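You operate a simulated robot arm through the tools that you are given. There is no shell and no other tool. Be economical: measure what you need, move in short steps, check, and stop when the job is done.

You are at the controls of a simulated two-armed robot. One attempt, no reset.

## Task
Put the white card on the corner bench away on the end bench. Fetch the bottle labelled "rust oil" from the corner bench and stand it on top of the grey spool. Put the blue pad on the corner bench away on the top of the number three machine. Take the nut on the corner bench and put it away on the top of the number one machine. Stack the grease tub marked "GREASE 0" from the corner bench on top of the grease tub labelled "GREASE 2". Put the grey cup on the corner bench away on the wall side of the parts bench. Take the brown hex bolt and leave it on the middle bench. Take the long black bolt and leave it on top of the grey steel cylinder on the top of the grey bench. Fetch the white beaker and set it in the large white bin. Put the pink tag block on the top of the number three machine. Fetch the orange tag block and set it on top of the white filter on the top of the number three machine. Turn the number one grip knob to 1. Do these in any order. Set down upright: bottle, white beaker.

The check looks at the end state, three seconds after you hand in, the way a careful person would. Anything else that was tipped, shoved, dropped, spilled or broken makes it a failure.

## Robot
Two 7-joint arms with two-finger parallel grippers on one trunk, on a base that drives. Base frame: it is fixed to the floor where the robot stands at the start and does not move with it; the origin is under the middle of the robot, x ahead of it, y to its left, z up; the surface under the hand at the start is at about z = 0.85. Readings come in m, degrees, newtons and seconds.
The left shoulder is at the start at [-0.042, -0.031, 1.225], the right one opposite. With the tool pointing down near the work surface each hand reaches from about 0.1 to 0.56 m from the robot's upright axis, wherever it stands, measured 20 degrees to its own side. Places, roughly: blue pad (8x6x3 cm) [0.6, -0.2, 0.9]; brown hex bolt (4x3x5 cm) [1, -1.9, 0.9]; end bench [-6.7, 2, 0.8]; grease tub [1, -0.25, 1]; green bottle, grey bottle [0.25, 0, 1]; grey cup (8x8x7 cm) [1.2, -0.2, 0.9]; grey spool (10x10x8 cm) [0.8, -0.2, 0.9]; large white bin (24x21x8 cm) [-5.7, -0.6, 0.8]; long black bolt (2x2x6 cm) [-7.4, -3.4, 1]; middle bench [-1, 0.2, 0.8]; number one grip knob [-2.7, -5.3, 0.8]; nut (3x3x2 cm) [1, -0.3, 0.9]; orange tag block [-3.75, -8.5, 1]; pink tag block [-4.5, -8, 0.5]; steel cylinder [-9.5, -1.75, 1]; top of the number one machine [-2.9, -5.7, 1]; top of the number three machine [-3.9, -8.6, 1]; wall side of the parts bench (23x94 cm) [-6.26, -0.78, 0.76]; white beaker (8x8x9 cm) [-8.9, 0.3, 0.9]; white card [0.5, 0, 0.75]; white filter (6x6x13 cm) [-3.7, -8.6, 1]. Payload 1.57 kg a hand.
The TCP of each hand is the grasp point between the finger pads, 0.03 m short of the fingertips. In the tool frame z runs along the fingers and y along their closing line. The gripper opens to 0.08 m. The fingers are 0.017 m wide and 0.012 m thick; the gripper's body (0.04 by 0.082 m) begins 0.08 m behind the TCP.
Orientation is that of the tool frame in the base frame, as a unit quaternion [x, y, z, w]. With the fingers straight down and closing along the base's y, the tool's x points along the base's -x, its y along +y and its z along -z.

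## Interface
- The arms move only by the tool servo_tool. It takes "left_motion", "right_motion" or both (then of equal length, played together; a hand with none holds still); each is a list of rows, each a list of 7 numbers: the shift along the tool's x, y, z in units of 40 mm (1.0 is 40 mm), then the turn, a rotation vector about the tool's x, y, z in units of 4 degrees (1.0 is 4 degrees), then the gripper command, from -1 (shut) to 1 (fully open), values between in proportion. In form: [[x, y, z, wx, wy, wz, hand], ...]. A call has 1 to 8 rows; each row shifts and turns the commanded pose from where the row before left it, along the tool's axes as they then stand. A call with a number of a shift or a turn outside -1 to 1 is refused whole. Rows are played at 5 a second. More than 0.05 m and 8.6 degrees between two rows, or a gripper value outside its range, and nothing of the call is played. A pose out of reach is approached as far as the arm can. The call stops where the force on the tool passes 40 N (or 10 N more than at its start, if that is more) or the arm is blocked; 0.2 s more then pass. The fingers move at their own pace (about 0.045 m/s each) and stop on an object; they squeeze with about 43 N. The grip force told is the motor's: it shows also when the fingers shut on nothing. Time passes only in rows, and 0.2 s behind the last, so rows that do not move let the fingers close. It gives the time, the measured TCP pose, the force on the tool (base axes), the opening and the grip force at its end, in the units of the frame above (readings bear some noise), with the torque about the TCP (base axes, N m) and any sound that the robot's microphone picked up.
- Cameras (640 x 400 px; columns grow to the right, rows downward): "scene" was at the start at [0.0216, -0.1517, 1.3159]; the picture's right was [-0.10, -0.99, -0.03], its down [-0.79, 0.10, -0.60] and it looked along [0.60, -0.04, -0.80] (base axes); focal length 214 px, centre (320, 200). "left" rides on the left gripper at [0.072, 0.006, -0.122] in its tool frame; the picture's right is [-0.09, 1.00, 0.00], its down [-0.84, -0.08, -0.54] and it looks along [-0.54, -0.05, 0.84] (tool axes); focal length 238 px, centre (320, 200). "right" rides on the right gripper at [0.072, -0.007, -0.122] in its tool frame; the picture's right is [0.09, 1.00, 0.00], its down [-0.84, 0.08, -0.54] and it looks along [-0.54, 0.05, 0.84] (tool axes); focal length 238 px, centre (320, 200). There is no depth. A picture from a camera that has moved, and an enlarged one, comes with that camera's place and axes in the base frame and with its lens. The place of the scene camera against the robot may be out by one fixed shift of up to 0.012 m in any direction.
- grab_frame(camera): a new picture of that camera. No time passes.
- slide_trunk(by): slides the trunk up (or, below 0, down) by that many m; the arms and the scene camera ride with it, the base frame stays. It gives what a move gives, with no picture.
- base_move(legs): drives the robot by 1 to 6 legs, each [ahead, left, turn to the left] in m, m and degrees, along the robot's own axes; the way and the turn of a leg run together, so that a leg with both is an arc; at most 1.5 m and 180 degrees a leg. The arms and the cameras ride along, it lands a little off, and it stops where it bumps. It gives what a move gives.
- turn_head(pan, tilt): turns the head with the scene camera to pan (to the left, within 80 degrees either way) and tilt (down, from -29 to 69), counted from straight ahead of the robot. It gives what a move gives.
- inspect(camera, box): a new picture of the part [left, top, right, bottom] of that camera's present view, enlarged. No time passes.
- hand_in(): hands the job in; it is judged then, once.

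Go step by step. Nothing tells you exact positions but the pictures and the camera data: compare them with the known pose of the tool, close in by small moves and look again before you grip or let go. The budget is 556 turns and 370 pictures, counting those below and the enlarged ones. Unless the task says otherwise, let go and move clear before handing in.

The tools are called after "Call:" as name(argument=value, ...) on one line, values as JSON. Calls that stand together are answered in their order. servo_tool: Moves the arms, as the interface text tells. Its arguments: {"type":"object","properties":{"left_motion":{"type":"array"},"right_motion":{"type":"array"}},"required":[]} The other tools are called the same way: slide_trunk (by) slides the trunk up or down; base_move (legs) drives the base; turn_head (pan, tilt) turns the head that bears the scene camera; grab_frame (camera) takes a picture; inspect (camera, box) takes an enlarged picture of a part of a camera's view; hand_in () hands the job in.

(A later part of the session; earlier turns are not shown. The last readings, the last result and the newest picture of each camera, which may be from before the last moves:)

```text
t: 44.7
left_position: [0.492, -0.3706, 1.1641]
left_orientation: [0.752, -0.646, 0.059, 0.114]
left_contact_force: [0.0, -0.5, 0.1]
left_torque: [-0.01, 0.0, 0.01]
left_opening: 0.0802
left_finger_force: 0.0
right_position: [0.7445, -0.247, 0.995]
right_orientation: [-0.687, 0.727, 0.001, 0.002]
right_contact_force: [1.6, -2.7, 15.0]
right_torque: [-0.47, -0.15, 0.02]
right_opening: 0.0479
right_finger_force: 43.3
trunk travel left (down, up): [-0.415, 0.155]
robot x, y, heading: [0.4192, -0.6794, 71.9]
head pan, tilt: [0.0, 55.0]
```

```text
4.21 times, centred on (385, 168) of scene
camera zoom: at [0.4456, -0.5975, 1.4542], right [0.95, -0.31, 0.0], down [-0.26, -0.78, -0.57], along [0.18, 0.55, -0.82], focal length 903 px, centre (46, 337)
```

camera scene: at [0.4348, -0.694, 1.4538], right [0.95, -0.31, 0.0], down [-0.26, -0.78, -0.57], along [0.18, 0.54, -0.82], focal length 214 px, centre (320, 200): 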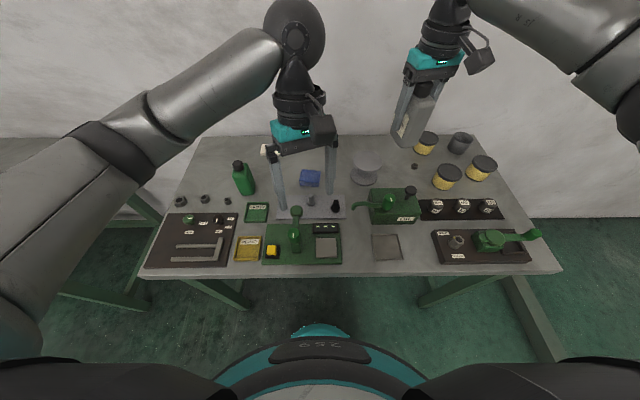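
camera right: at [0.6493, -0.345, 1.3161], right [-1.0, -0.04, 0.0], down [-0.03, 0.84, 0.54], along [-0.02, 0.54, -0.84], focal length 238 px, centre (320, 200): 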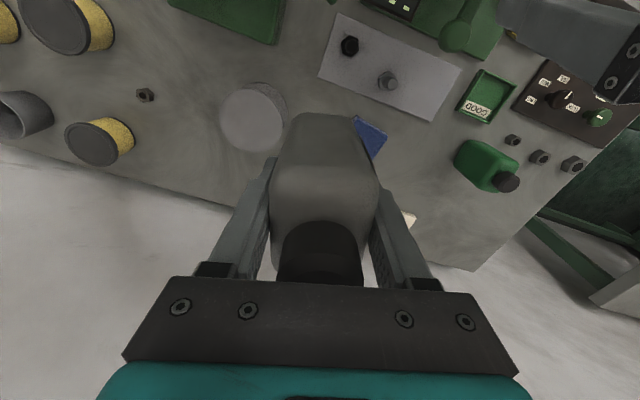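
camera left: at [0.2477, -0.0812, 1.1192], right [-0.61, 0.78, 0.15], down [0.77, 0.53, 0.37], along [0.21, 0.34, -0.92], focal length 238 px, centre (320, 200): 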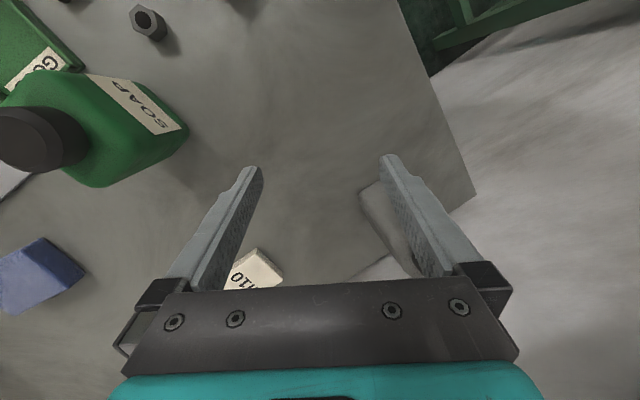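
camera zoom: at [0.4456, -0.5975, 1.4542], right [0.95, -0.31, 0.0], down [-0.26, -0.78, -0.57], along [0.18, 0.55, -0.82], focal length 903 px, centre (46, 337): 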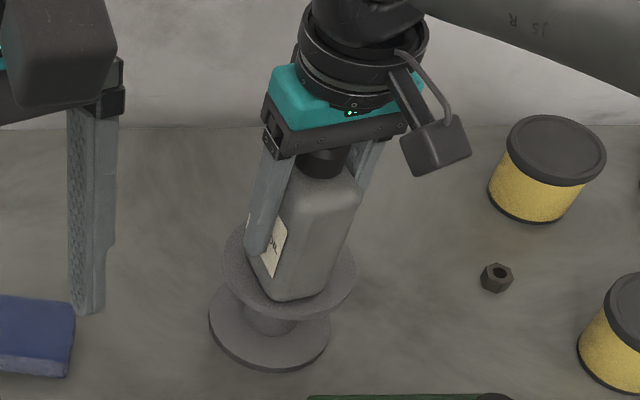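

Contact is made and the bottle is centred. I ease off slightly, open, and rise.

Call:
servo_tool(right_motion=[[0, 0, -0.02, 0, 0, 0, -1], [0, 0, 0, 0, 0, 0, 0.4], [0, 0, 0, 0, 0, 0, 0.6], [0, 0, 0, 0, 0, 0, 0.7]])

Call:
inspect(camera="scene", box=[340, 120, 430, 215])

Call:
servo_tool(right_motion=[[0, 0, -0.5, 0, 0, 0, 0.7], [0, 0, -1, 0, 0, 0, 0.7], [0, 0, -1, 0, 0, 0, 0.7], [0, 0, -1, 0, 0, 0, 1], [0, 0, -1, 0, 0, 0, 1]])

Call:
inspect(camera="scene", box=[340, 120, 460, 215])

```text
t: 45.7
left_position: [0.4923, -0.371, 1.1641]
left_orientation: [0.753, -0.646, 0.061, 0.115]
left_contact_force: [-0.9, -0.6, -0.5]
left_torque: [-0.01, 0.04, 0.05]
left_opening: 0.08
left_finger_force: 0.1
right_position: [0.7442, -0.2464, 0.9917]
right_orientation: [-0.688, 0.726, 0.002, 0.0]
right_contact_force: [-0.2, -0.4, 0.2]
right_torque: [0.01, -0.03, -0.04]
right_opening: 0.068
right_finger_force: 0.1
trunk travel left (down, up): [-0.415, 0.155]
robot x, y, heading: [0.4156, -0.6756, 71.8]
head pan, tilt: [0.0, 55.0]
```

```text
4.21 times, centred on (385, 168) of scene
camera zoom: at [0.4461, -0.5963, 1.4538], right [0.95, -0.31, 0.0], down [-0.26, -0.78, -0.57], along [0.18, 0.55, -0.82], focal length 903 px, centre (46, 337)
```

zoom: 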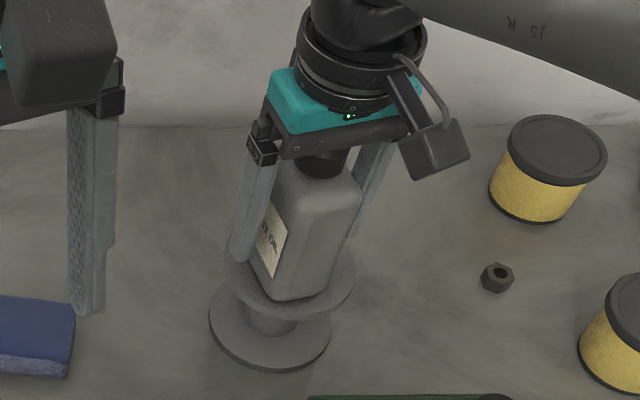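

```text
t: 46.9
left_position: [0.4931, -0.37, 1.163]
left_orientation: [0.752, -0.646, 0.06, 0.115]
left_contact_force: [0.0, 0.4, -0.9]
left_torque: [-0.01, -0.02, 0.01]
left_opening: 0.0798
left_finger_force: 0.0
right_position: [0.7442, -0.2473, 1.1724]
right_orientation: [-0.687, 0.727, 0.001, 0.0]
right_contact_force: [-0.8, 0.1, 0.1]
right_torque: [0.0, 0.02, -0.01]
right_opening: 0.08
right_finger_force: 0.1
trunk travel left (down, up): [-0.415, 0.155]
robot x, y, heading: [0.417, -0.6739, 71.9]
head pan, tilt: [0.0, 55.0]
```

```text
4.21 times, centred on (400, 168) of scene
camera zoom: at [0.4459, -0.5964, 1.4539], right [0.95, -0.31, 0.0], down [-0.26, -0.78, -0.57], along [0.18, 0.55, -0.82], focal length 903 px, centre (-17, 337)
```

zoom: 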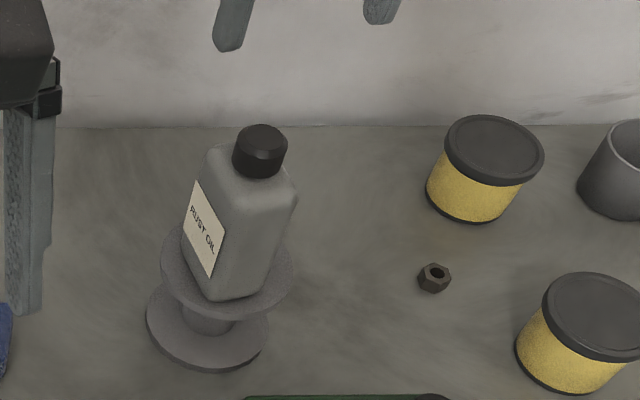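

The bottle stands on the spool. Next the tubs; I look toward the far end of the bench and the floor there.

Call:
turn_head(pan=-60, tilt=35)

Call:
grab_frame(camera="scene")

```text
t: 48.2
left_position: [0.4926, -0.3697, 1.1642]
left_orientation: [0.752, -0.646, 0.06, 0.114]
left_contact_force: [0.2, 0.4, 0.1]
left_torque: [-0.02, 0.01, -0.02]
left_opening: 0.0798
left_finger_force: 0.1
right_position: [0.7452, -0.246, 1.1719]
right_orientation: [-0.686, 0.727, 0.001, 0.0]
right_contact_force: [0.8, -1.2, 0.2]
right_torque: [-0.01, 0.04, 0.0]
right_opening: 0.0801
right_finger_force: 0.2
trunk travel left (down, up): [-0.415, 0.155]
robot x, y, heading: [0.414, -0.6759, 71.7]
head pan, tilt: [-60.0, 35.0]
```

```text
337 pictures are left
camera scene: at [0.5099, -0.6466, 1.4821], right [0.21, -0.98, 0.0], down [-0.56, -0.12, -0.82], along [0.8, 0.17, -0.57], focal length 214 px, centre (320, 200)
```

scene: 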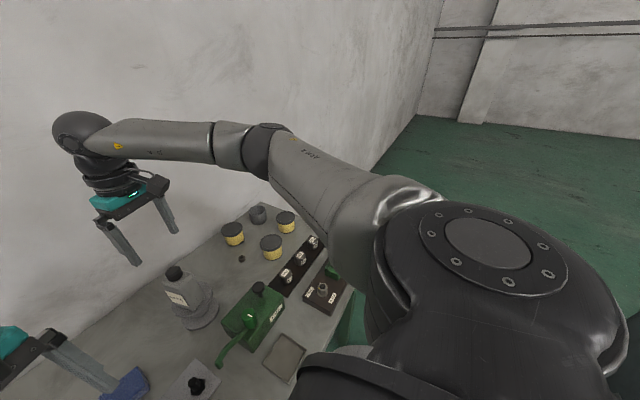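

I retract the right hand, back out and strafe to beyond the far end, then look.

Call:
servo_tool(right_motion=[[1, 0, 0, 0, 0, 0, 1], [1, 0, 0, 0, 0, 0, 1], [1, 0, 0, 0, 0, 0, 1], [1, 0, 0, 0, 0, 0, 1]])

Call:
base_move(legs=[[-0.15, 0, 0], [0, -0.8, 0]])

Call:
turn_head(pan=0, tilt=50)

Call:
grab_frame(camera="scene")

```text
t: 49.2
left_position: [0.4933, -0.3707, 1.1628]
left_orientation: [0.752, -0.647, 0.06, 0.115]
left_contact_force: [0.9, -0.7, 0.5]
left_torque: [0.05, 0.0, -0.03]
left_opening: 0.08
left_finger_force: 0.1
right_position: [0.7365, -0.41, 1.1739]
right_orientation: [-0.687, 0.726, 0.001, 0.0]
right_contact_force: [-0.9, -0.5, -0.1]
right_torque: [-0.02, 0.03, 0.03]
right_opening: 0.0801
right_finger_force: 0.1
trunk travel left (down, up): [-0.415, 0.155]
robot x, y, heading: [0.4186, -0.674, 71.9]
head pan, tilt: [-60.0, 35.0]
```

```text
t: 54.5
left_position: [1.2153, -0.7589, 1.1637]
left_orientation: [0.754, -0.643, 0.06, 0.116]
left_contact_force: [0.4, 0.2, 0.2]
left_torque: [0.0, -0.01, -0.01]
left_opening: 0.0799
left_finger_force: 0.2
right_position: [1.4599, -0.7946, 1.1742]
right_orientation: [-0.69, 0.723, 0.0, 0.0]
right_contact_force: [-1.2, 0.4, 0.6]
right_torque: [-0.01, 0.01, 0.01]
right_opening: 0.08
right_finger_force: 0.0
trunk travel left (down, up): [-0.415, 0.155]
robot x, y, heading: [1.1395, -1.0625, 72.3]
head pan, tilt: [-60.0, 35.0]
```

```text
t: 55.8
left_position: [1.2161, -0.7589, 1.1622]
left_orientation: [0.754, -0.643, 0.06, 0.116]
left_contact_force: [0.3, -0.2, -1.0]
left_torque: [0.03, -0.01, 0.0]
left_opening: 0.0801
left_finger_force: 0.1
right_position: [1.4597, -0.7958, 1.1737]
right_orientation: [-0.69, 0.724, 0.001, 0.0]
right_contact_force: [0.3, -0.5, 0.4]
right_torque: [-0.01, -0.04, 0.0]
right_opening: 0.0801
right_finger_force: 0.1
trunk travel left (down, up): [-0.415, 0.155]
robot x, y, heading: [1.1421, -1.0687, 72.2]
head pan, tilt: [0.0, 50.0]
```

```text
336 pictures are left
camera scene: at [1.1718, -0.9805, 1.4604], right [0.95, -0.31, 0.0], down [-0.23, -0.73, -0.64], along [0.2, 0.61, -0.77], focal length 214 px, centre (320, 200)
```

scene: 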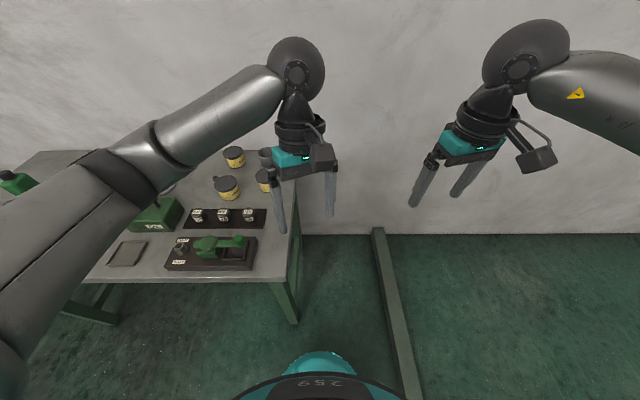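

There is a 0.55 m gap between the bench end and a floor rail, enough for the base. First I inspect the tubs from here.

Call:
inspect(camera="scene", box=[180, 130, 320, 230])

Call:
base_move(legs=[[0.05, -0.08, 0], [0.36, 0, 0]])

Call:
turn_head(pan=50, tilt=50)

Call:
grab_frame(camera="scene")

```text
4.00 times, centred on (250, 180) of scene
camera zoom: at [1.1718, -0.9805, 1.4604], right [0.95, -0.31, 0.0], down [-0.23, -0.73, -0.64], along [0.2, 0.61, -0.77], focal length 858 px, centre (600, 280)
```

zoom: 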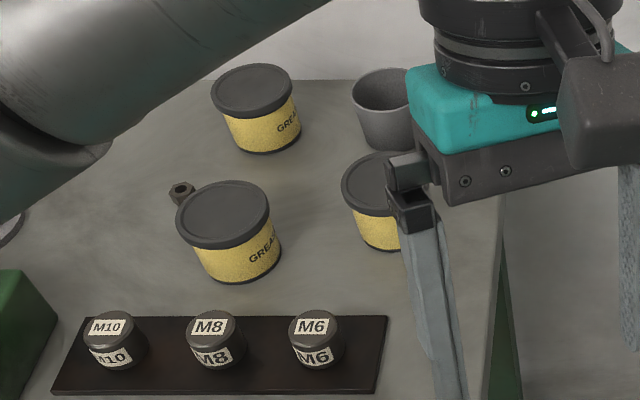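

```text
t: 58.9
left_position: [1.4314, -0.3908, 1.1636]
left_orientation: [0.749, -0.65, 0.059, 0.115]
left_contact_force: [-1.3, -0.5, -0.6]
left_torque: [-0.01, 0.0, 0.02]
left_opening: 0.0799
left_finger_force: 0.0
right_position: [1.6744, -0.4323, 1.1741]
right_orientation: [-0.683, 0.73, 0.001, -0.001]
right_contact_force: [0.4, 0.2, -0.2]
right_torque: [-0.03, 0.0, 0.05]
right_opening: 0.08
right_finger_force: 0.1
trunk travel left (down, up): [-0.415, 0.155]
robot x, y, heading: [1.3489, -0.6972, 71.2]
head pan, tilt: [0.0, 50.0]
```

```text
t: 60.0
left_position: [1.4318, -0.3915, 1.1649]
left_orientation: [0.748, -0.65, 0.06, 0.115]
left_contact_force: [-0.4, 0.6, 0.4]
left_torque: [-0.04, 0.0, 0.02]
left_opening: 0.0799
left_finger_force: 0.0
right_position: [1.674, -0.4327, 1.1727]
right_orientation: [-0.682, 0.731, 0.001, 0.001]
right_contact_force: [0.5, 0.7, -1.0]
right_torque: [-0.03, -0.01, -0.01]
right_opening: 0.0803
right_finger_force: 0.1
trunk travel left (down, up): [-0.415, 0.155]
robot x, y, heading: [1.3511, -0.6955, 70.9]
head pan, tilt: [50.0, 50.0]
```

```text
334 pictures are left
camera scene: at [1.3187, -0.6192, 1.4604], right [0.86, 0.52, 0.0], down [0.4, -0.66, -0.64], along [-0.33, 0.55, -0.77], focal length 214 px, centre (320, 200)
```

scene: 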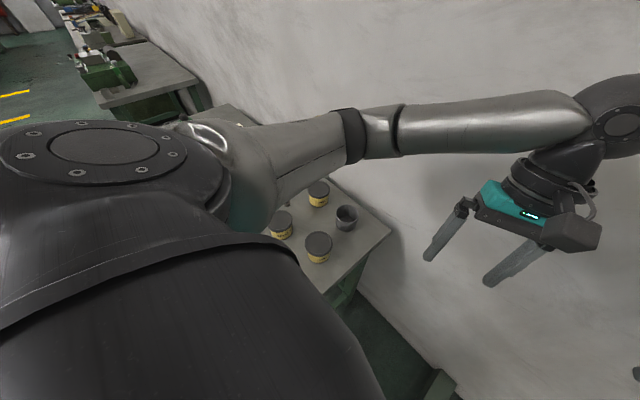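

Call:
inspect(camera="scene", box=[260, 170, 380, 270])

```text
4.00 times, centred on (320, 220) of scene
camera zoom: at [1.3187, -0.6192, 1.4604], right [0.86, 0.52, 0.0], down [0.4, -0.66, -0.64], along [-0.33, 0.55, -0.77], focal length 858 px, centre (320, 120)
```

zoom: 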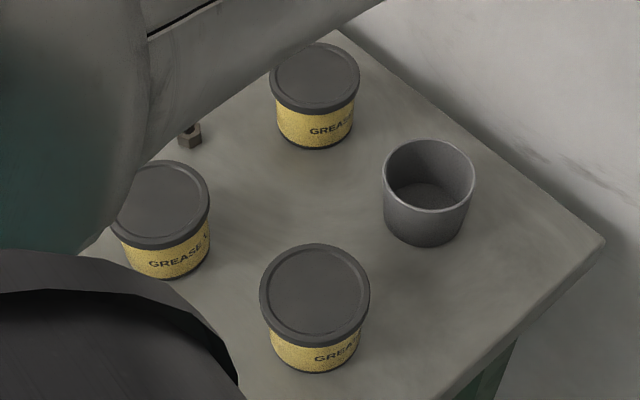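

Call:
base_move(legs=[[0, 0, 45]])

Call:
grab_frame(camera="left")

Call:
turn_head(pan=10, tilt=50)

Call:
grab_frame(camera="scene")

```text
t: 62.6
left_position: [1.186, -0.4278, 1.1624]
left_orientation: [0.944, -0.304, 0.1, 0.082]
left_contact_force: [-0.4, 0.3, -0.3]
left_torque: [-0.01, 0.01, 0.02]
left_opening: 0.08
left_finger_force: 0.1
right_position: [1.3836, -0.2804, 1.1739]
right_orientation: [0.914, -0.405, -0.001, 0.0]
right_contact_force: [0.2, -0.9, 1.0]
right_torque: [0.03, 0.01, 0.0]
right_opening: 0.0801
right_finger_force: 0.1
trunk travel left (down, up): [-0.415, 0.155]
robot x, y, heading: [1.3502, -0.6953, 117.3]
head pan, tilt: [50.0, 50.0]
```

```text
332 pictures are left
camera left: at [1.2233, -0.4471, 1.2995], right [-0.66, -0.75, 0.07], down [-0.69, 0.65, 0.32], along [-0.28, 0.16, -0.95], focal length 238 px, centre (320, 200)
```

left: 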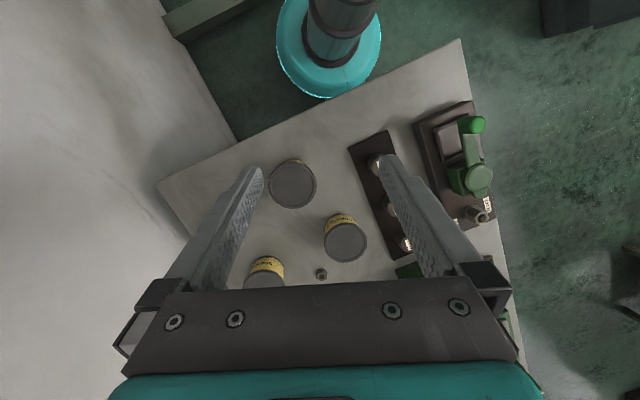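

```text
t: 63.6
left_position: [1.1859, -0.4285, 1.1631]
left_orientation: [0.944, -0.305, 0.099, 0.083]
left_contact_force: [0.2, 0.1, -0.1]
left_torque: [-0.03, 0.0, -0.04]
left_opening: 0.0799
left_finger_force: 0.0
right_position: [1.3835, -0.2818, 1.174]
right_orientation: [0.914, -0.405, -0.001, 0.0]
right_contact_force: [-0.2, -0.1, -0.2]
right_torque: [0.01, 0.0, -0.02]
right_opening: 0.08
right_finger_force: 0.1
trunk travel left (down, up): [-0.415, 0.155]
robot x, y, heading: [1.352, -0.7009, 117.5]
head pan, tilt: [10.0, 50.0]
```

```text
331 pictures are left
camera scene: at [1.3038, -0.6245, 1.4604], right [0.8, 0.61, 0.0], down [0.46, -0.61, -0.64], along [-0.39, 0.51, -0.77], focal length 214 px, centre (320, 200)
```

scene: 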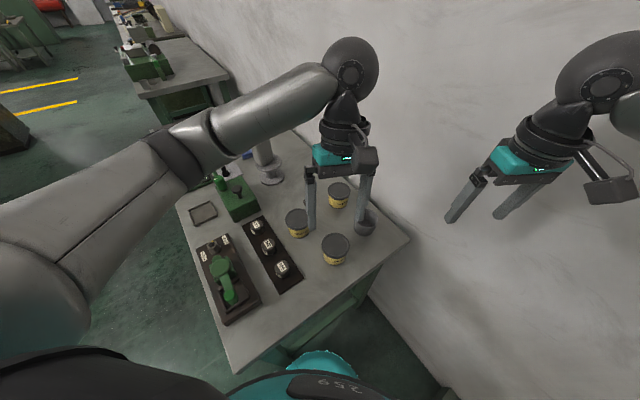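

Call:
inspect(camera="scene", box=[270, 170, 390, 270])

Call:
servo_tool(left_motion=[[0, 0, -0.5, 0.35, -0.87, 0, 1], [0, 0, 0, 0.35, -0.87, 0, 1], [0, 0, 0, 0.35, -0.87, 0, 1], [0, 0, 0, 0.35, -0.87, 0, 1]])

Call:
inspect(camera="left", box=[220, 150, 400, 300])

```text
4.00 times, centred on (330, 220) of scene
camera zoom: at [1.3038, -0.6245, 1.4604], right [0.8, 0.61, 0.0], down [0.46, -0.61, -0.64], along [-0.39, 0.51, -0.77], focal length 858 px, centre (280, 120)
```

zoom: 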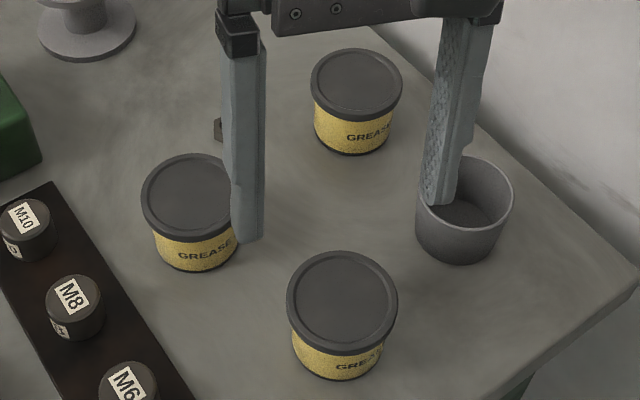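

```text
t: 64.6
left_position: [1.1835, -0.4223, 1.1841]
left_orientation: [0.952, -0.307, -0.002, -0.001]
left_contact_force: [0.9, -0.1, 0.0]
left_torque: [0.02, -0.05, 0.03]
left_opening: 0.0798
left_finger_force: 0.0
right_position: [1.3845, -0.2819, 1.1735]
right_orientation: [0.915, -0.404, -0.001, 0.001]
right_contact_force: [0.4, 0.3, 0.0]
right_torque: [0.03, 0.0, -0.01]
right_opening: 0.0799
right_finger_force: 0.0
trunk travel left (down, up): [-0.415, 0.155]
robot x, y, heading: [1.3518, -0.6975, 117.3]
head pan, tilt: [10.0, 50.0]
```

```text
2.67 times, centred on (310, 225) of left
camera zoom: at [1.2389, -0.4714, 1.3052], right [-0.66, -0.75, 0.0], down [-0.63, 0.55, 0.54], along [-0.41, 0.36, -0.84], focal length 636 px, centre (347, 133)
```

zoom: 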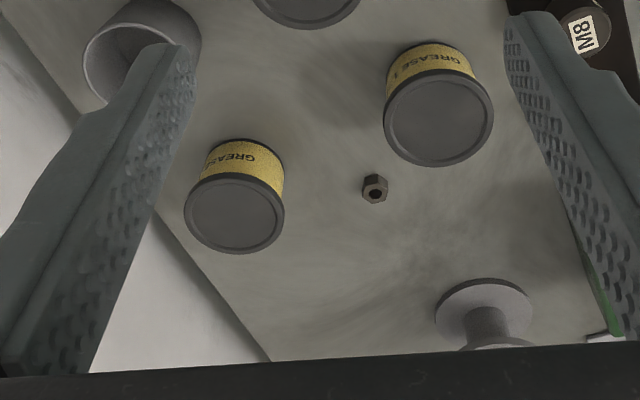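

I need the digits, which face the wall-side far corner. I bring the right hand a bit off the wall and turn its camera toward the tubs.

Call:
servo_tool(right_motion=[[0.49, 0.87, 0, 0, 0, -1, 1], [0.55, 0.83, 0, 0, 0, -1, 1], [0, 0, 0, 0, 0, -1, 1], [0, 0, 0, 0, 0, -1, 1], [0, 0, 0, 0, 0, -1, 1], [0, 0, 0, 0, 0, -1, 1], [0, 0, 0, 0, 0, -1, 1], [0, 0, 0, 0, 0, -1, 1]])

Call:
servo_tool(right_motion=[[0, 0, 0, 0, 0, -1, 1], [0, 0, 0, 0, 0, -1, 1], [0, 0, 0, 0, 0, -1, 1], [0, 0, 0, 0, 0, -1, 1], [0, 0, 0, 0, 0, -1, 1], [0, 0, 0, 0, 0, -1, 1]])

Call:
grab_frame(camera="right")

```text
t: 66.4
left_position: [1.1831, -0.423, 1.1834]
left_orientation: [0.951, -0.308, -0.001, -0.001]
left_contact_force: [0.1, -0.3, -0.3]
left_torque: [-0.01, 0.02, 0.01]
left_opening: 0.08
left_finger_force: 0.0
right_position: [1.3652, -0.3577, 1.1743]
right_orientation: [0.991, -0.135, -0.002, 0.0]
right_contact_force: [0.1, -0.6, -0.4]
right_torque: [-0.01, -0.04, 0.03]
right_opening: 0.0802
right_finger_force: 0.1
trunk travel left (down, up): [-0.415, 0.155]
robot x, y, heading: [1.3529, -0.694, 117.1]
head pan, tilt: [10.0, 50.0]
```

```text
t: 67.8
left_position: [1.183, -0.4227, 1.183]
left_orientation: [0.952, -0.307, -0.001, -0.002]
left_contact_force: [0.0, -0.6, 0.0]
left_torque: [0.02, 0.0, 0.01]
left_opening: 0.0798
left_finger_force: 0.1
right_position: [1.3644, -0.372, 1.1718]
right_orientation: [0.999, 0.053, -0.006, 0.003]
right_contact_force: [-0.5, 0.0, 0.8]
right_torque: [0.03, 0.03, 0.01]
right_opening: 0.0797
right_finger_force: 0.1
right hand out of reach, approached as far as the arm can: row 6
trunk travel left (down, up): [-0.415, 0.155]
robot x, y, heading: [1.3504, -0.6921, 117.1]
head pan, tilt: [10.0, 50.0]
```

```text
328 pictures are left
camera right: at [1.4375, -0.3564, 1.2923], right [0.2, -0.98, 0.0], down [-0.82, -0.16, 0.55], along [-0.54, -0.11, -0.83], focal length 238 px, centre (320, 200)
```

right: 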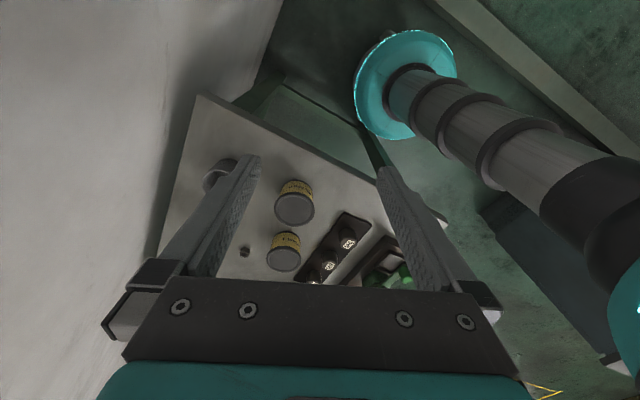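

Call:
inspect(camera="right", box=[255, 170, 335, 220])

Call:
inspect(camera="right", box=[255, 220, 335, 270])

```text
8.00 times, centred on (295, 195) of right
camera zoom: at [1.4375, -0.3564, 1.2923], right [0.2, -0.98, 0.0], down [-0.82, -0.16, 0.55], along [-0.54, -0.11, -0.83], focal length 1907 px, centre (520, 240)
```

zoom: 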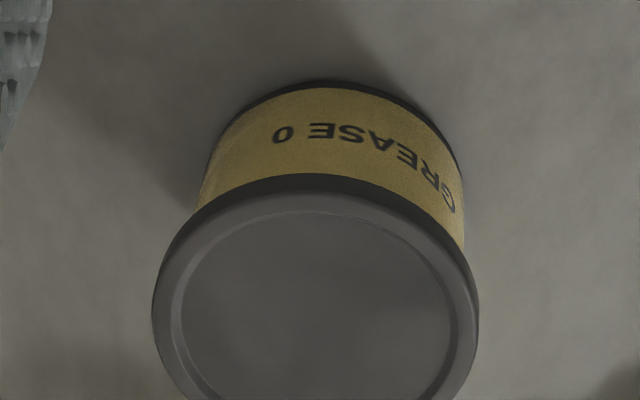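

```text
8.00 times, centred on (295, 245) of right
camera zoom: at [1.4375, -0.3564, 1.2923], right [0.2, -0.98, 0.0], down [-0.82, -0.16, 0.55], along [-0.54, -0.11, -0.83], focal length 1907 px, centre (520, -160)
```

zoom: 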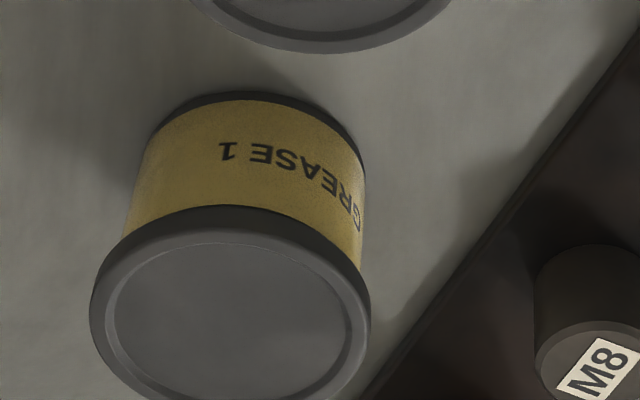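

D is GREASE 0, B is GREASE 1, so the tub by the wall should be GREASE 2. The lid is about 7.7 cm wide, so centring must be fine. I bring the left hand above GREASE 0 and unwind the right wrist.

Call:
servo_tool(left_motion=[[-0.66, 0, 0.5, 0, 0, 0, 1], [-0.66, 0, 0.7, 0, 0, 0, 1], [-0.67, 0, 0.7, 0, 0, 0, 1], [0, 0, 0.7, 0, 0, 0, 1], [0, 0, 0, 0, 0, 0, 1], [0, 0, 0, 0, 0, 0, 1], [0, 0, 0, 0, 0, 0, 1], [0, 0, 0, 0, 0, 0, 1]], right_motion=[[0, 0, 0, 0, 0, 1, 1], [0, 0, 0, 0, 0, 1, 1], [0, 0, 0, 0, 0, 1, 1], [0, 0, 0, 0, 0, 1, 1], [0, 0, 0, 0, 0, 1, 1], [0, 0, 0, 0, 0, 1, 1], [0, 0, 0, 0, 0, 1, 1], [0, 0, 0, 0, 0, 1, 1]])

Call:
grab_frame(camera="left")

```text
t: 69.6
left_position: [1.1185, -0.3788, 1.0802]
left_orientation: [0.952, -0.306, -0.001, -0.001]
left_contact_force: [-0.7, -0.4, -0.7]
left_torque: [0.03, 0.02, 0.0]
left_opening: 0.0804
left_finger_force: 0.0
right_position: [1.3641, -0.3721, 1.1712]
right_orientation: [0.978, -0.207, 0.0, 0.0]
right_contact_force: [0.0, -0.3, 0.9]
right_torque: [-0.04, -0.02, 0.01]
right_opening: 0.0801
right_finger_force: 0.2
trunk travel left (down, up): [-0.415, 0.155]
robot x, y, heading: [1.354, -0.6975, 117.4]
head pan, tilt: [10.0, 50.0]
```

```text
325 pictures are left
camera left: at [1.1739, -0.4252, 1.2026], right [-0.66, -0.75, 0.0], down [-0.63, 0.55, 0.54], along [-0.41, 0.36, -0.84], focal length 238 px, centre (320, 200)
```

left: 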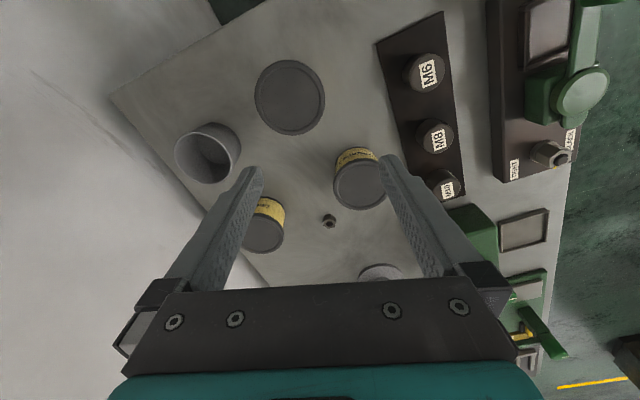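

By the hand camera GREASE 0 is at (1.160, -0.369). I re-centre and descend to just above the lid.

Call:
servo_tool(left_motion=[[0.7, -0.81, 0, 0, 0, 0, 1], [0, 0, 0.75, 0, 0, 0, 1], [0, 0, 0.75, 0, 0, 0, 1]], right_motion=[[0, 0, 0, 0, 0, 1, 1], [0, 0, 0, 0, 0, 1, 1], [0, 0, 0, 0, 0, 1, 1]])

Call:
grab_frame(camera="left")

```text
t: 70.4
left_position: [1.1641, -0.366, 1.0199]
left_orientation: [0.952, -0.308, 0.0, -0.001]
left_contact_force: [0.7, 0.0, 0.5]
left_torque: [0.02, 0.03, -0.03]
left_opening: 0.0801
left_finger_force: 0.0
right_position: [1.3645, -0.372, 1.1712]
right_orientation: [0.952, -0.307, -0.001, 0.0]
right_contact_force: [0.2, -0.1, -0.6]
right_torque: [0.02, -0.01, 0.0]
right_opening: 0.0801
right_finger_force: 0.1
trunk travel left (down, up): [-0.415, 0.155]
robot x, y, heading: [1.349, -0.6966, 117.2]
head pan, tilt: [10.0, 50.0]
```

```text
324 pictures are left
camera left: at [1.2186, -0.4141, 1.142], right [-0.66, -0.75, 0.0], down [-0.63, 0.55, 0.54], along [-0.41, 0.36, -0.84], focal length 238 px, centre (320, 200)
```

left: 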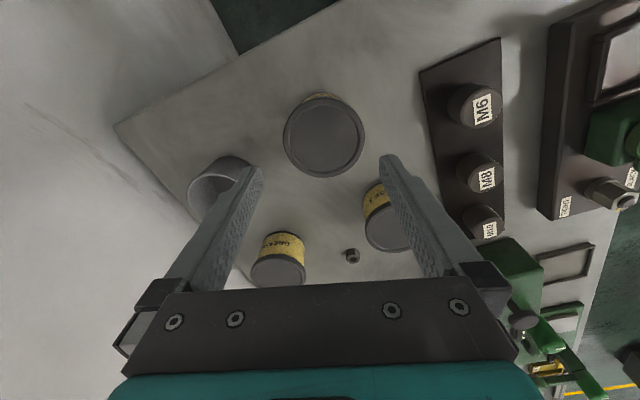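

Call:
inspect(camera="left", box=[260, 80, 388, 190])

```text
3.64 times, centred on (324, 135) of left
camera zoom: at [1.2186, -0.4141, 1.142], right [-0.66, -0.75, 0.0], down [-0.63, 0.55, 0.54], along [-0.41, 0.36, -0.84], focal length 867 px, centre (306, 436)
```

zoom: 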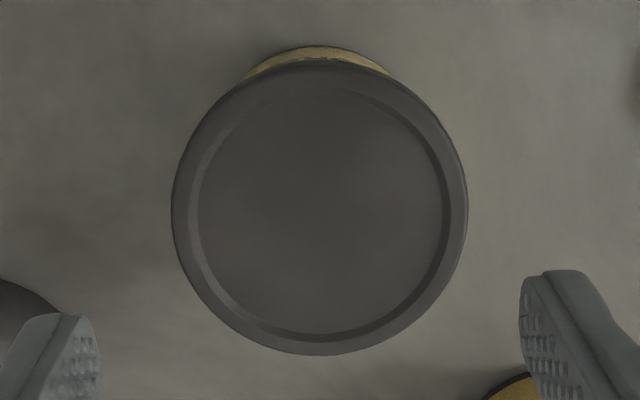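

Call:
servo_tool(left_motion=[[0.09, 0.073, 0.6, 0, 0, 0, 1], [0, 0, 0.65, 0, 0, 0, 1]])

Call:
inspect(camera="left", box=[230, 90, 410, 220])

```text
t: 71.0
left_position: [1.1622, -0.3733, 0.9704]
left_orientation: [0.952, -0.307, -0.001, -0.001]
left_contact_force: [-0.3, -0.3, 0.3]
left_torque: [0.0, -0.01, -0.01]
left_opening: 0.08
left_finger_force: 0.0
right_position: [1.3651, -0.372, 1.1711]
right_orientation: [0.952, -0.307, 0.0, -0.001]
right_contact_force: [-0.1, -0.3, -1.1]
right_torque: [-0.01, 0.01, 0.01]
right_opening: 0.0798
right_finger_force: 0.2
trunk travel left (down, up): [-0.415, 0.155]
robot x, y, heading: [1.3506, -0.6969, 117.3]
head pan, tilt: [10.0, 50.0]
```

```text
3.08 times, centred on (320, 155) of left
camera zoom: at [1.2182, -0.4216, 1.0923], right [-0.66, -0.75, 0.0], down [-0.63, 0.55, 0.54], along [-0.41, 0.36, -0.84], focal length 733 px, centre (320, 338)
```

zoom: 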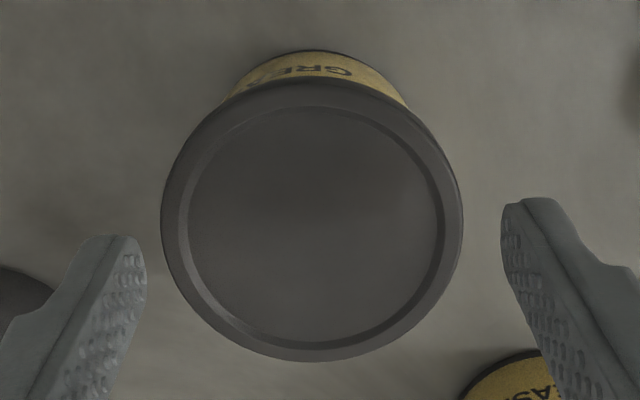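

Call:
servo_tool(left_motion=[[0, -0.06, 0.2, 0, 0, 0, 1], [0, 0, 0, 0, 0, 0, 1]])

Call:
inspect(camera="left", box=[230, 90, 410, 220])

```text
t: 71.6
left_position: [1.1636, -0.3717, 0.9621]
left_orientation: [0.951, -0.308, -0.001, 0.001]
left_contact_force: [-0.1, -0.4, 0.6]
left_torque: [-0.02, -0.02, 0.01]
left_opening: 0.08
left_finger_force: 0.0
right_position: [1.3642, -0.372, 1.1712]
right_orientation: [0.952, -0.306, -0.001, 0.0]
right_contact_force: [-1.0, -0.6, -0.8]
right_torque: [0.01, -0.01, 0.04]
right_opening: 0.0798
right_finger_force: 0.0
trunk travel left (down, up): [-0.415, 0.155]
robot x, y, heading: [1.3518, -0.6972, 117.5]
head pan, tilt: [10.0, 50.0]
```

```text
3.08 times, centred on (320, 155) of left
camera zoom: at [1.2196, -0.4187, 1.0836], right [-0.66, -0.75, 0.0], down [-0.63, 0.55, 0.54], along [-0.41, 0.36, -0.84], focal length 733 px, centre (320, 338)
```

zoom: 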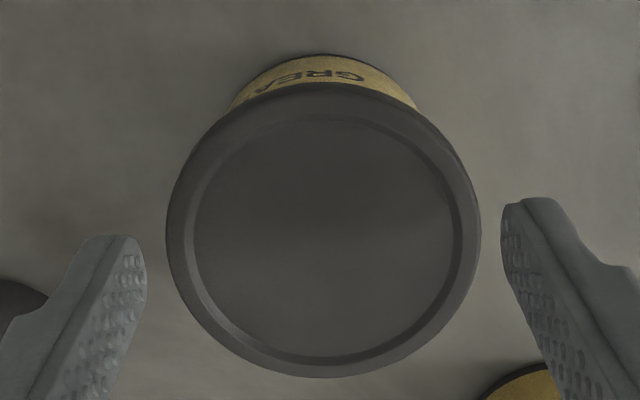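

The lid is centred between the fingers. I descend and grip at lid height.

Call:
servo_tool(left_motion=[[0, 0, 0.35, 0, 0, 0, 1], [0, 0, 0.35, 0, 0, 0, 1], [0, 0, 0.35, 0, 0, 0, 1]])

Call:
inspect(camera="left", box=[230, 120, 410, 250])

```text
t: 72.2
left_position: [1.1638, -0.3671, 0.9463]
left_orientation: [0.951, -0.308, -0.001, -0.002]
left_contact_force: [1.5, -7.9, 20.3]
left_torque: [-1.0, 0.26, 0.16]
left_opening: 0.08
left_finger_force: 0.1
right_position: [1.3645, -0.3725, 1.1712]
right_orientation: [0.952, -0.307, -0.002, -0.001]
right_contact_force: [0.7, 0.5, -0.8]
right_torque: [-0.05, 0.0, 0.0]
right_opening: 0.0799
right_finger_force: 0.1
trunk travel left (down, up): [-0.415, 0.155]
robot x, y, heading: [1.3507, -0.6989, 117.2]
head pan, tilt: [10.0, 50.0]
stopped in row 2 (left hand): the force on the tool passed its limit at 57 N (the readings are from after the stop); the commanded pose is now the measured one
```

```text
3.08 times, centred on (320, 185) of left
camera zoom: at [1.2187, -0.4157, 1.0678], right [-0.66, -0.75, 0.0], down [-0.63, 0.55, 0.54], along [-0.41, 0.36, -0.84], focal length 733 px, centre (320, 246)
```

zoom: 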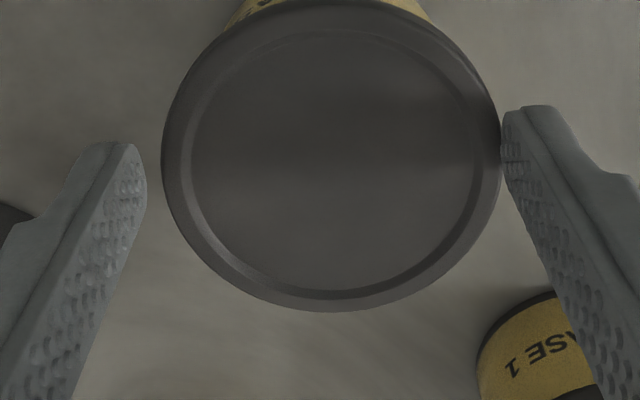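

The right finger touched the lid's edge. I lift, shift 2 mm and check again.

Call:
servo_tool(left_motion=[[0, 0, -0.35, 0, 0, 0, 1], [0, 0.05, 0, 0, 0, 0, 1], [0, 0, 0, 0, 0, 0, 1]])

Call:
inspect(camera="left", box=[230, 100, 410, 230])

```text
t: 73.0
left_position: [1.1615, -0.3679, 0.958]
left_orientation: [0.951, -0.308, -0.001, -0.001]
left_contact_force: [0.5, 0.1, -0.4]
left_torque: [0.02, 0.01, 0.0]
left_opening: 0.0801
left_finger_force: 0.1
right_position: [1.3648, -0.3713, 1.171]
right_orientation: [0.952, -0.305, -0.001, 0.0]
right_contact_force: [1.0, -0.1, -0.1]
right_torque: [0.01, -0.02, 0.01]
right_opening: 0.0802
right_finger_force: 0.1
trunk travel left (down, up): [-0.415, 0.155]
robot x, y, heading: [1.3558, -0.6986, 117.6]
head pan, tilt: [10.0, 50.0]
```

```text
3.08 times, centred on (320, 165) of left
camera zoom: at [1.2174, -0.4166, 1.08], right [-0.66, -0.75, 0.0], down [-0.63, 0.55, 0.55], along [-0.41, 0.36, -0.84], focal length 733 px, centre (320, 308)
```

zoom: 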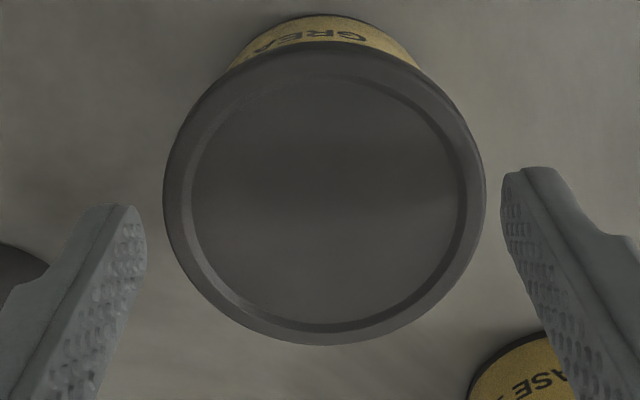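

Call:
servo_tool(left_motion=[[0, 0.02, 0.3, 0, 0, 0, 1], [0, 0.015, 0.2, 0, 0, 0, 1]])

Call:
inspect(camera="left", box=[230, 120, 410, 250])

```text
t: 73.6
left_position: [1.1634, -0.3665, 0.9425]
left_orientation: [0.951, -0.309, -0.002, -0.013]
left_contact_force: [4.6, 1.4, 34.9]
left_torque: [1.23, -0.9, -0.02]
left_opening: 0.08
left_finger_force: 0.1
right_position: [1.3648, -0.3733, 1.1728]
right_orientation: [0.952, -0.306, -0.002, -0.001]
right_contact_force: [-0.7, 0.4, -0.7]
right_torque: [0.01, 0.0, -0.02]
right_opening: 0.08
right_finger_force: 0.1
trunk travel left (down, up): [-0.415, 0.155]
robot x, y, heading: [1.35, -0.6995, 117.5]
head pan, tilt: [10.0, 50.0]
```

```text
3.08 times, centred on (320, 185) of left
camera zoom: at [1.2183, -0.4162, 1.0649], right [-0.66, -0.75, -0.02], down [-0.64, 0.54, 0.55], along [-0.4, 0.38, -0.83], focal length 733 px, centre (320, 246)
```

zoom: 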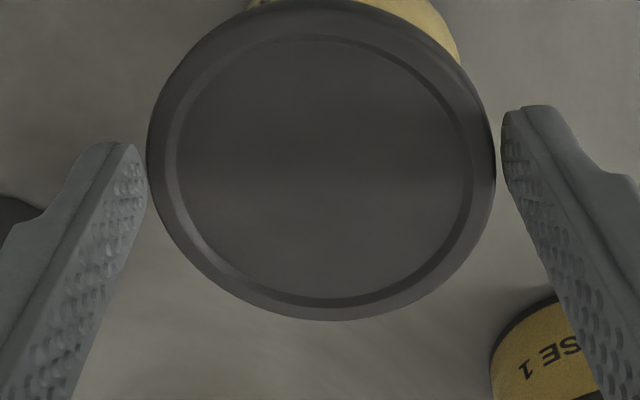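

The lid is nearly as wide as the opening (about 7.85 cm), so it needs sub-millimetre centring. I lift slightly, correct back by 1 mm and look.

Call:
servo_tool(left_motion=[[0, -0.025, -0.2, 0, 0, 0, 1], [0, 0, 0, 0, 0, 0, 1]])

Call:
inspect(camera="left", box=[230, 110, 410, 240])

```text
t: 74.2
left_position: [1.1615, -0.3698, 0.9459]
left_orientation: [0.952, -0.306, -0.002, 0.0]
left_contact_force: [0.1, 3.4, 9.4]
left_torque: [0.45, -0.23, 0.13]
left_opening: 0.08
left_finger_force: 0.1
right_position: [1.364, -0.3707, 1.1719]
right_orientation: [0.952, -0.305, -0.001, 0.0]
right_contact_force: [0.3, -0.1, -0.1]
right_torque: [-0.03, 0.01, 0.03]
right_opening: 0.0802
right_finger_force: 0.0
trunk travel left (down, up): [-0.415, 0.155]
robot x, y, heading: [1.3497, -0.6966, 117.3]
head pan, tilt: [10.0, 50.0]
```

```text
3.08 times, centred on (320, 175) of left
camera zoom: at [1.2163, -0.4181, 1.0676], right [-0.66, -0.75, 0.0], down [-0.63, 0.55, 0.55], along [-0.41, 0.36, -0.84], focal length 733 px, centre (320, 277)
```

zoom: 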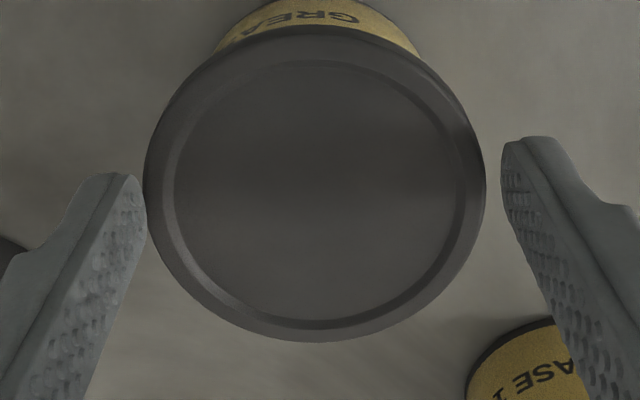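

Call:
servo_tool(left_motion=[[0, 0, -0.1, 0, 0, 0, 1], [0, -0.05, 0, 0, 0, 0, 1], [0, 0, 0, 0, 0, 0, 1]])

Call:
inspect(camera="left", box=[230, 110, 410, 240])

```text
t: 75.0
left_position: [1.1634, -0.3686, 0.949]
left_orientation: [0.952, -0.307, -0.002, -0.001]
left_contact_force: [0.0, 1.1, -0.6]
left_torque: [0.01, 0.02, -0.01]
left_opening: 0.08
left_finger_force: 0.0
right_position: [1.3635, -0.3722, 1.1709]
right_orientation: [0.952, -0.306, -0.001, 0.0]
right_contact_force: [-0.2, -0.1, 0.5]
right_torque: [0.02, -0.02, 0.02]
right_opening: 0.0801
right_finger_force: 0.1
trunk travel left (down, up): [-0.415, 0.155]
robot x, y, heading: [1.3531, -0.6964, 117.0]
head pan, tilt: [10.0, 50.0]
```

```text
3.08 times, centred on (320, 175) of left
camera zoom: at [1.2183, -0.4167, 1.0715], right [-0.66, -0.75, 0.0], down [-0.63, 0.55, 0.54], along [-0.41, 0.36, -0.84], focal length 733 px, centre (320, 277)
```

zoom: 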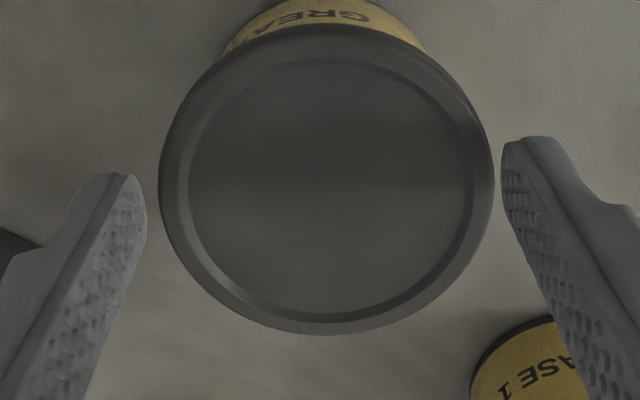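

Call:
servo_tool(left_motion=[[0, 0.014, 0.1, 0, 0, 0, 1], [0, 0, 0.15, 0, 0, 0, 1], [0, 0, 0.15, 0, 0, 0, 1]])

Call:
inspect(camera="left", box=[230, 130, 410, 260])

```text
t: 75.7
left_position: [1.1616, -0.3648, 0.9456]
left_orientation: [0.952, -0.307, -0.003, -0.004]
left_contact_force: [1.1, -6.2, 20.4]
left_torque: [-0.93, 0.26, 0.16]
left_opening: 0.0799
left_finger_force: 0.1
right_position: [1.3647, -0.3727, 1.1716]
right_orientation: [0.952, -0.306, -0.002, 0.0]
right_contact_force: [-1.1, 0.0, -0.1]
right_torque: [0.0, -0.03, 0.01]
right_opening: 0.08
right_finger_force: 0.2
trunk travel left (down, up): [-0.415, 0.155]
robot x, y, heading: [1.352, -0.696, 117.3]
head pan, tilt: [10.0, 50.0]
stopped in row 3 (left hand): the force on the tool passed its limit at 49 N (the readings are from after the stop); the commanded pose is now the measured one
```

```text
3.08 times, centred on (320, 195) of left
camera zoom: at [1.2173, -0.4146, 1.0674], right [-0.66, -0.75, -0.01], down [-0.63, 0.55, 0.55], along [-0.41, 0.36, -0.84], focal length 733 px, centre (320, 215)
```

zoom: 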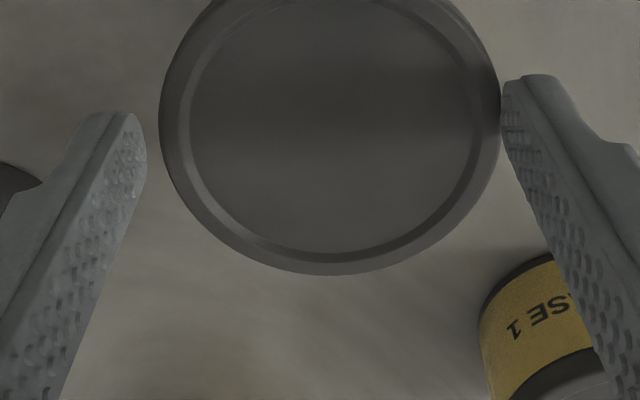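

Call:
servo_tool(left_motion=[[0, 0.03, -0.1, 0, 0, 0, 1], [0, 0, 0.1, 0, 0, 0, 1], [0, 0, 0.1, 0, 0, 0, 1]])

Call:
inspect(camera="left", box=[230, 130, 410, 260])

```text
t: 76.5
left_position: [1.1597, -0.3652, 0.946]
left_orientation: [0.952, -0.307, -0.006, -0.006]
left_contact_force: [0.5, -7.1, 17.6]
left_torque: [-0.81, 0.3, 0.13]
left_opening: 0.0802
left_finger_force: 0.1
right_position: [1.365, -0.3737, 1.1713]
right_orientation: [0.952, -0.306, -0.002, 0.0]
right_contact_force: [0.4, -0.4, -0.4]
right_torque: [-0.02, -0.01, 0.02]
right_opening: 0.0799
right_finger_force: 0.0
trunk travel left (down, up): [-0.415, 0.155]
robot x, y, heading: [1.3546, -0.6934, 117.4]
head pan, tilt: [10.0, 50.0]
stopped in row 3 (left hand): the force on the tool passed its limit at 45 N (the readings are from after the stop); the commanded pose is now the measured one
```

```text
3.08 times, centred on (320, 195) of left
camera zoom: at [1.2155, -0.4146, 1.0671], right [-0.66, -0.75, -0.01], down [-0.63, 0.54, 0.55], along [-0.41, 0.37, -0.83], focal length 733 px, centre (320, 215)
```

zoom: 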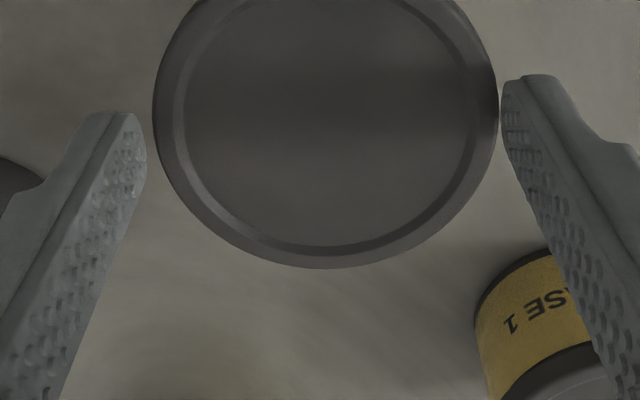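

Call:
servo_tool(left_motion=[[0, 0.022, -0.1, 0, 0, 0, 1], [0, 0, 0.1, 0, 0, 0, 1], [0, 0, 0.12, 0, 0, 0, 1]])

Call:
inspect(camera="left", box=[230, 130, 410, 260])

```text
t: 77.3
left_position: [1.1575, -0.3638, 0.9463]
left_orientation: [0.952, -0.305, -0.009, -0.007]
left_contact_force: [0.7, -5.9, 17.5]
left_torque: [-0.87, 0.26, 0.2]
left_opening: 0.0799
left_finger_force: 0.2
right_position: [1.3651, -0.3724, 1.1711]
right_orientation: [0.952, -0.306, -0.001, -0.001]
right_contact_force: [0.2, 0.9, 0.6]
right_torque: [-0.02, 0.01, 0.01]
right_opening: 0.0802
right_finger_force: 0.0
trunk travel left (down, up): [-0.415, 0.155]
robot x, y, heading: [1.3492, -0.6958, 117.6]
head pan, tilt: [10.0, 50.0]
stopped in row 3 (left hand): the force on the tool passed its limit at 47 N (the readings are from after the stop); the commanded pose is now the measured one
```

```text
3.08 times, centred on (320, 195) of left
camera zoom: at [1.2141, -0.4142, 1.0667], right [-0.66, -0.76, -0.01], down [-0.63, 0.54, 0.56], along [-0.42, 0.37, -0.83], focal length 733 px, centre (320, 215)
```

zoom: 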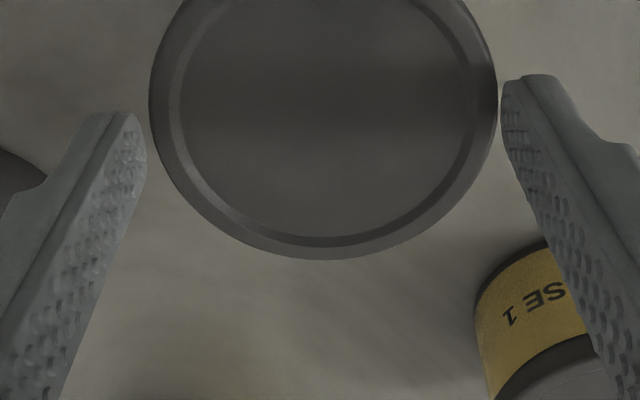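

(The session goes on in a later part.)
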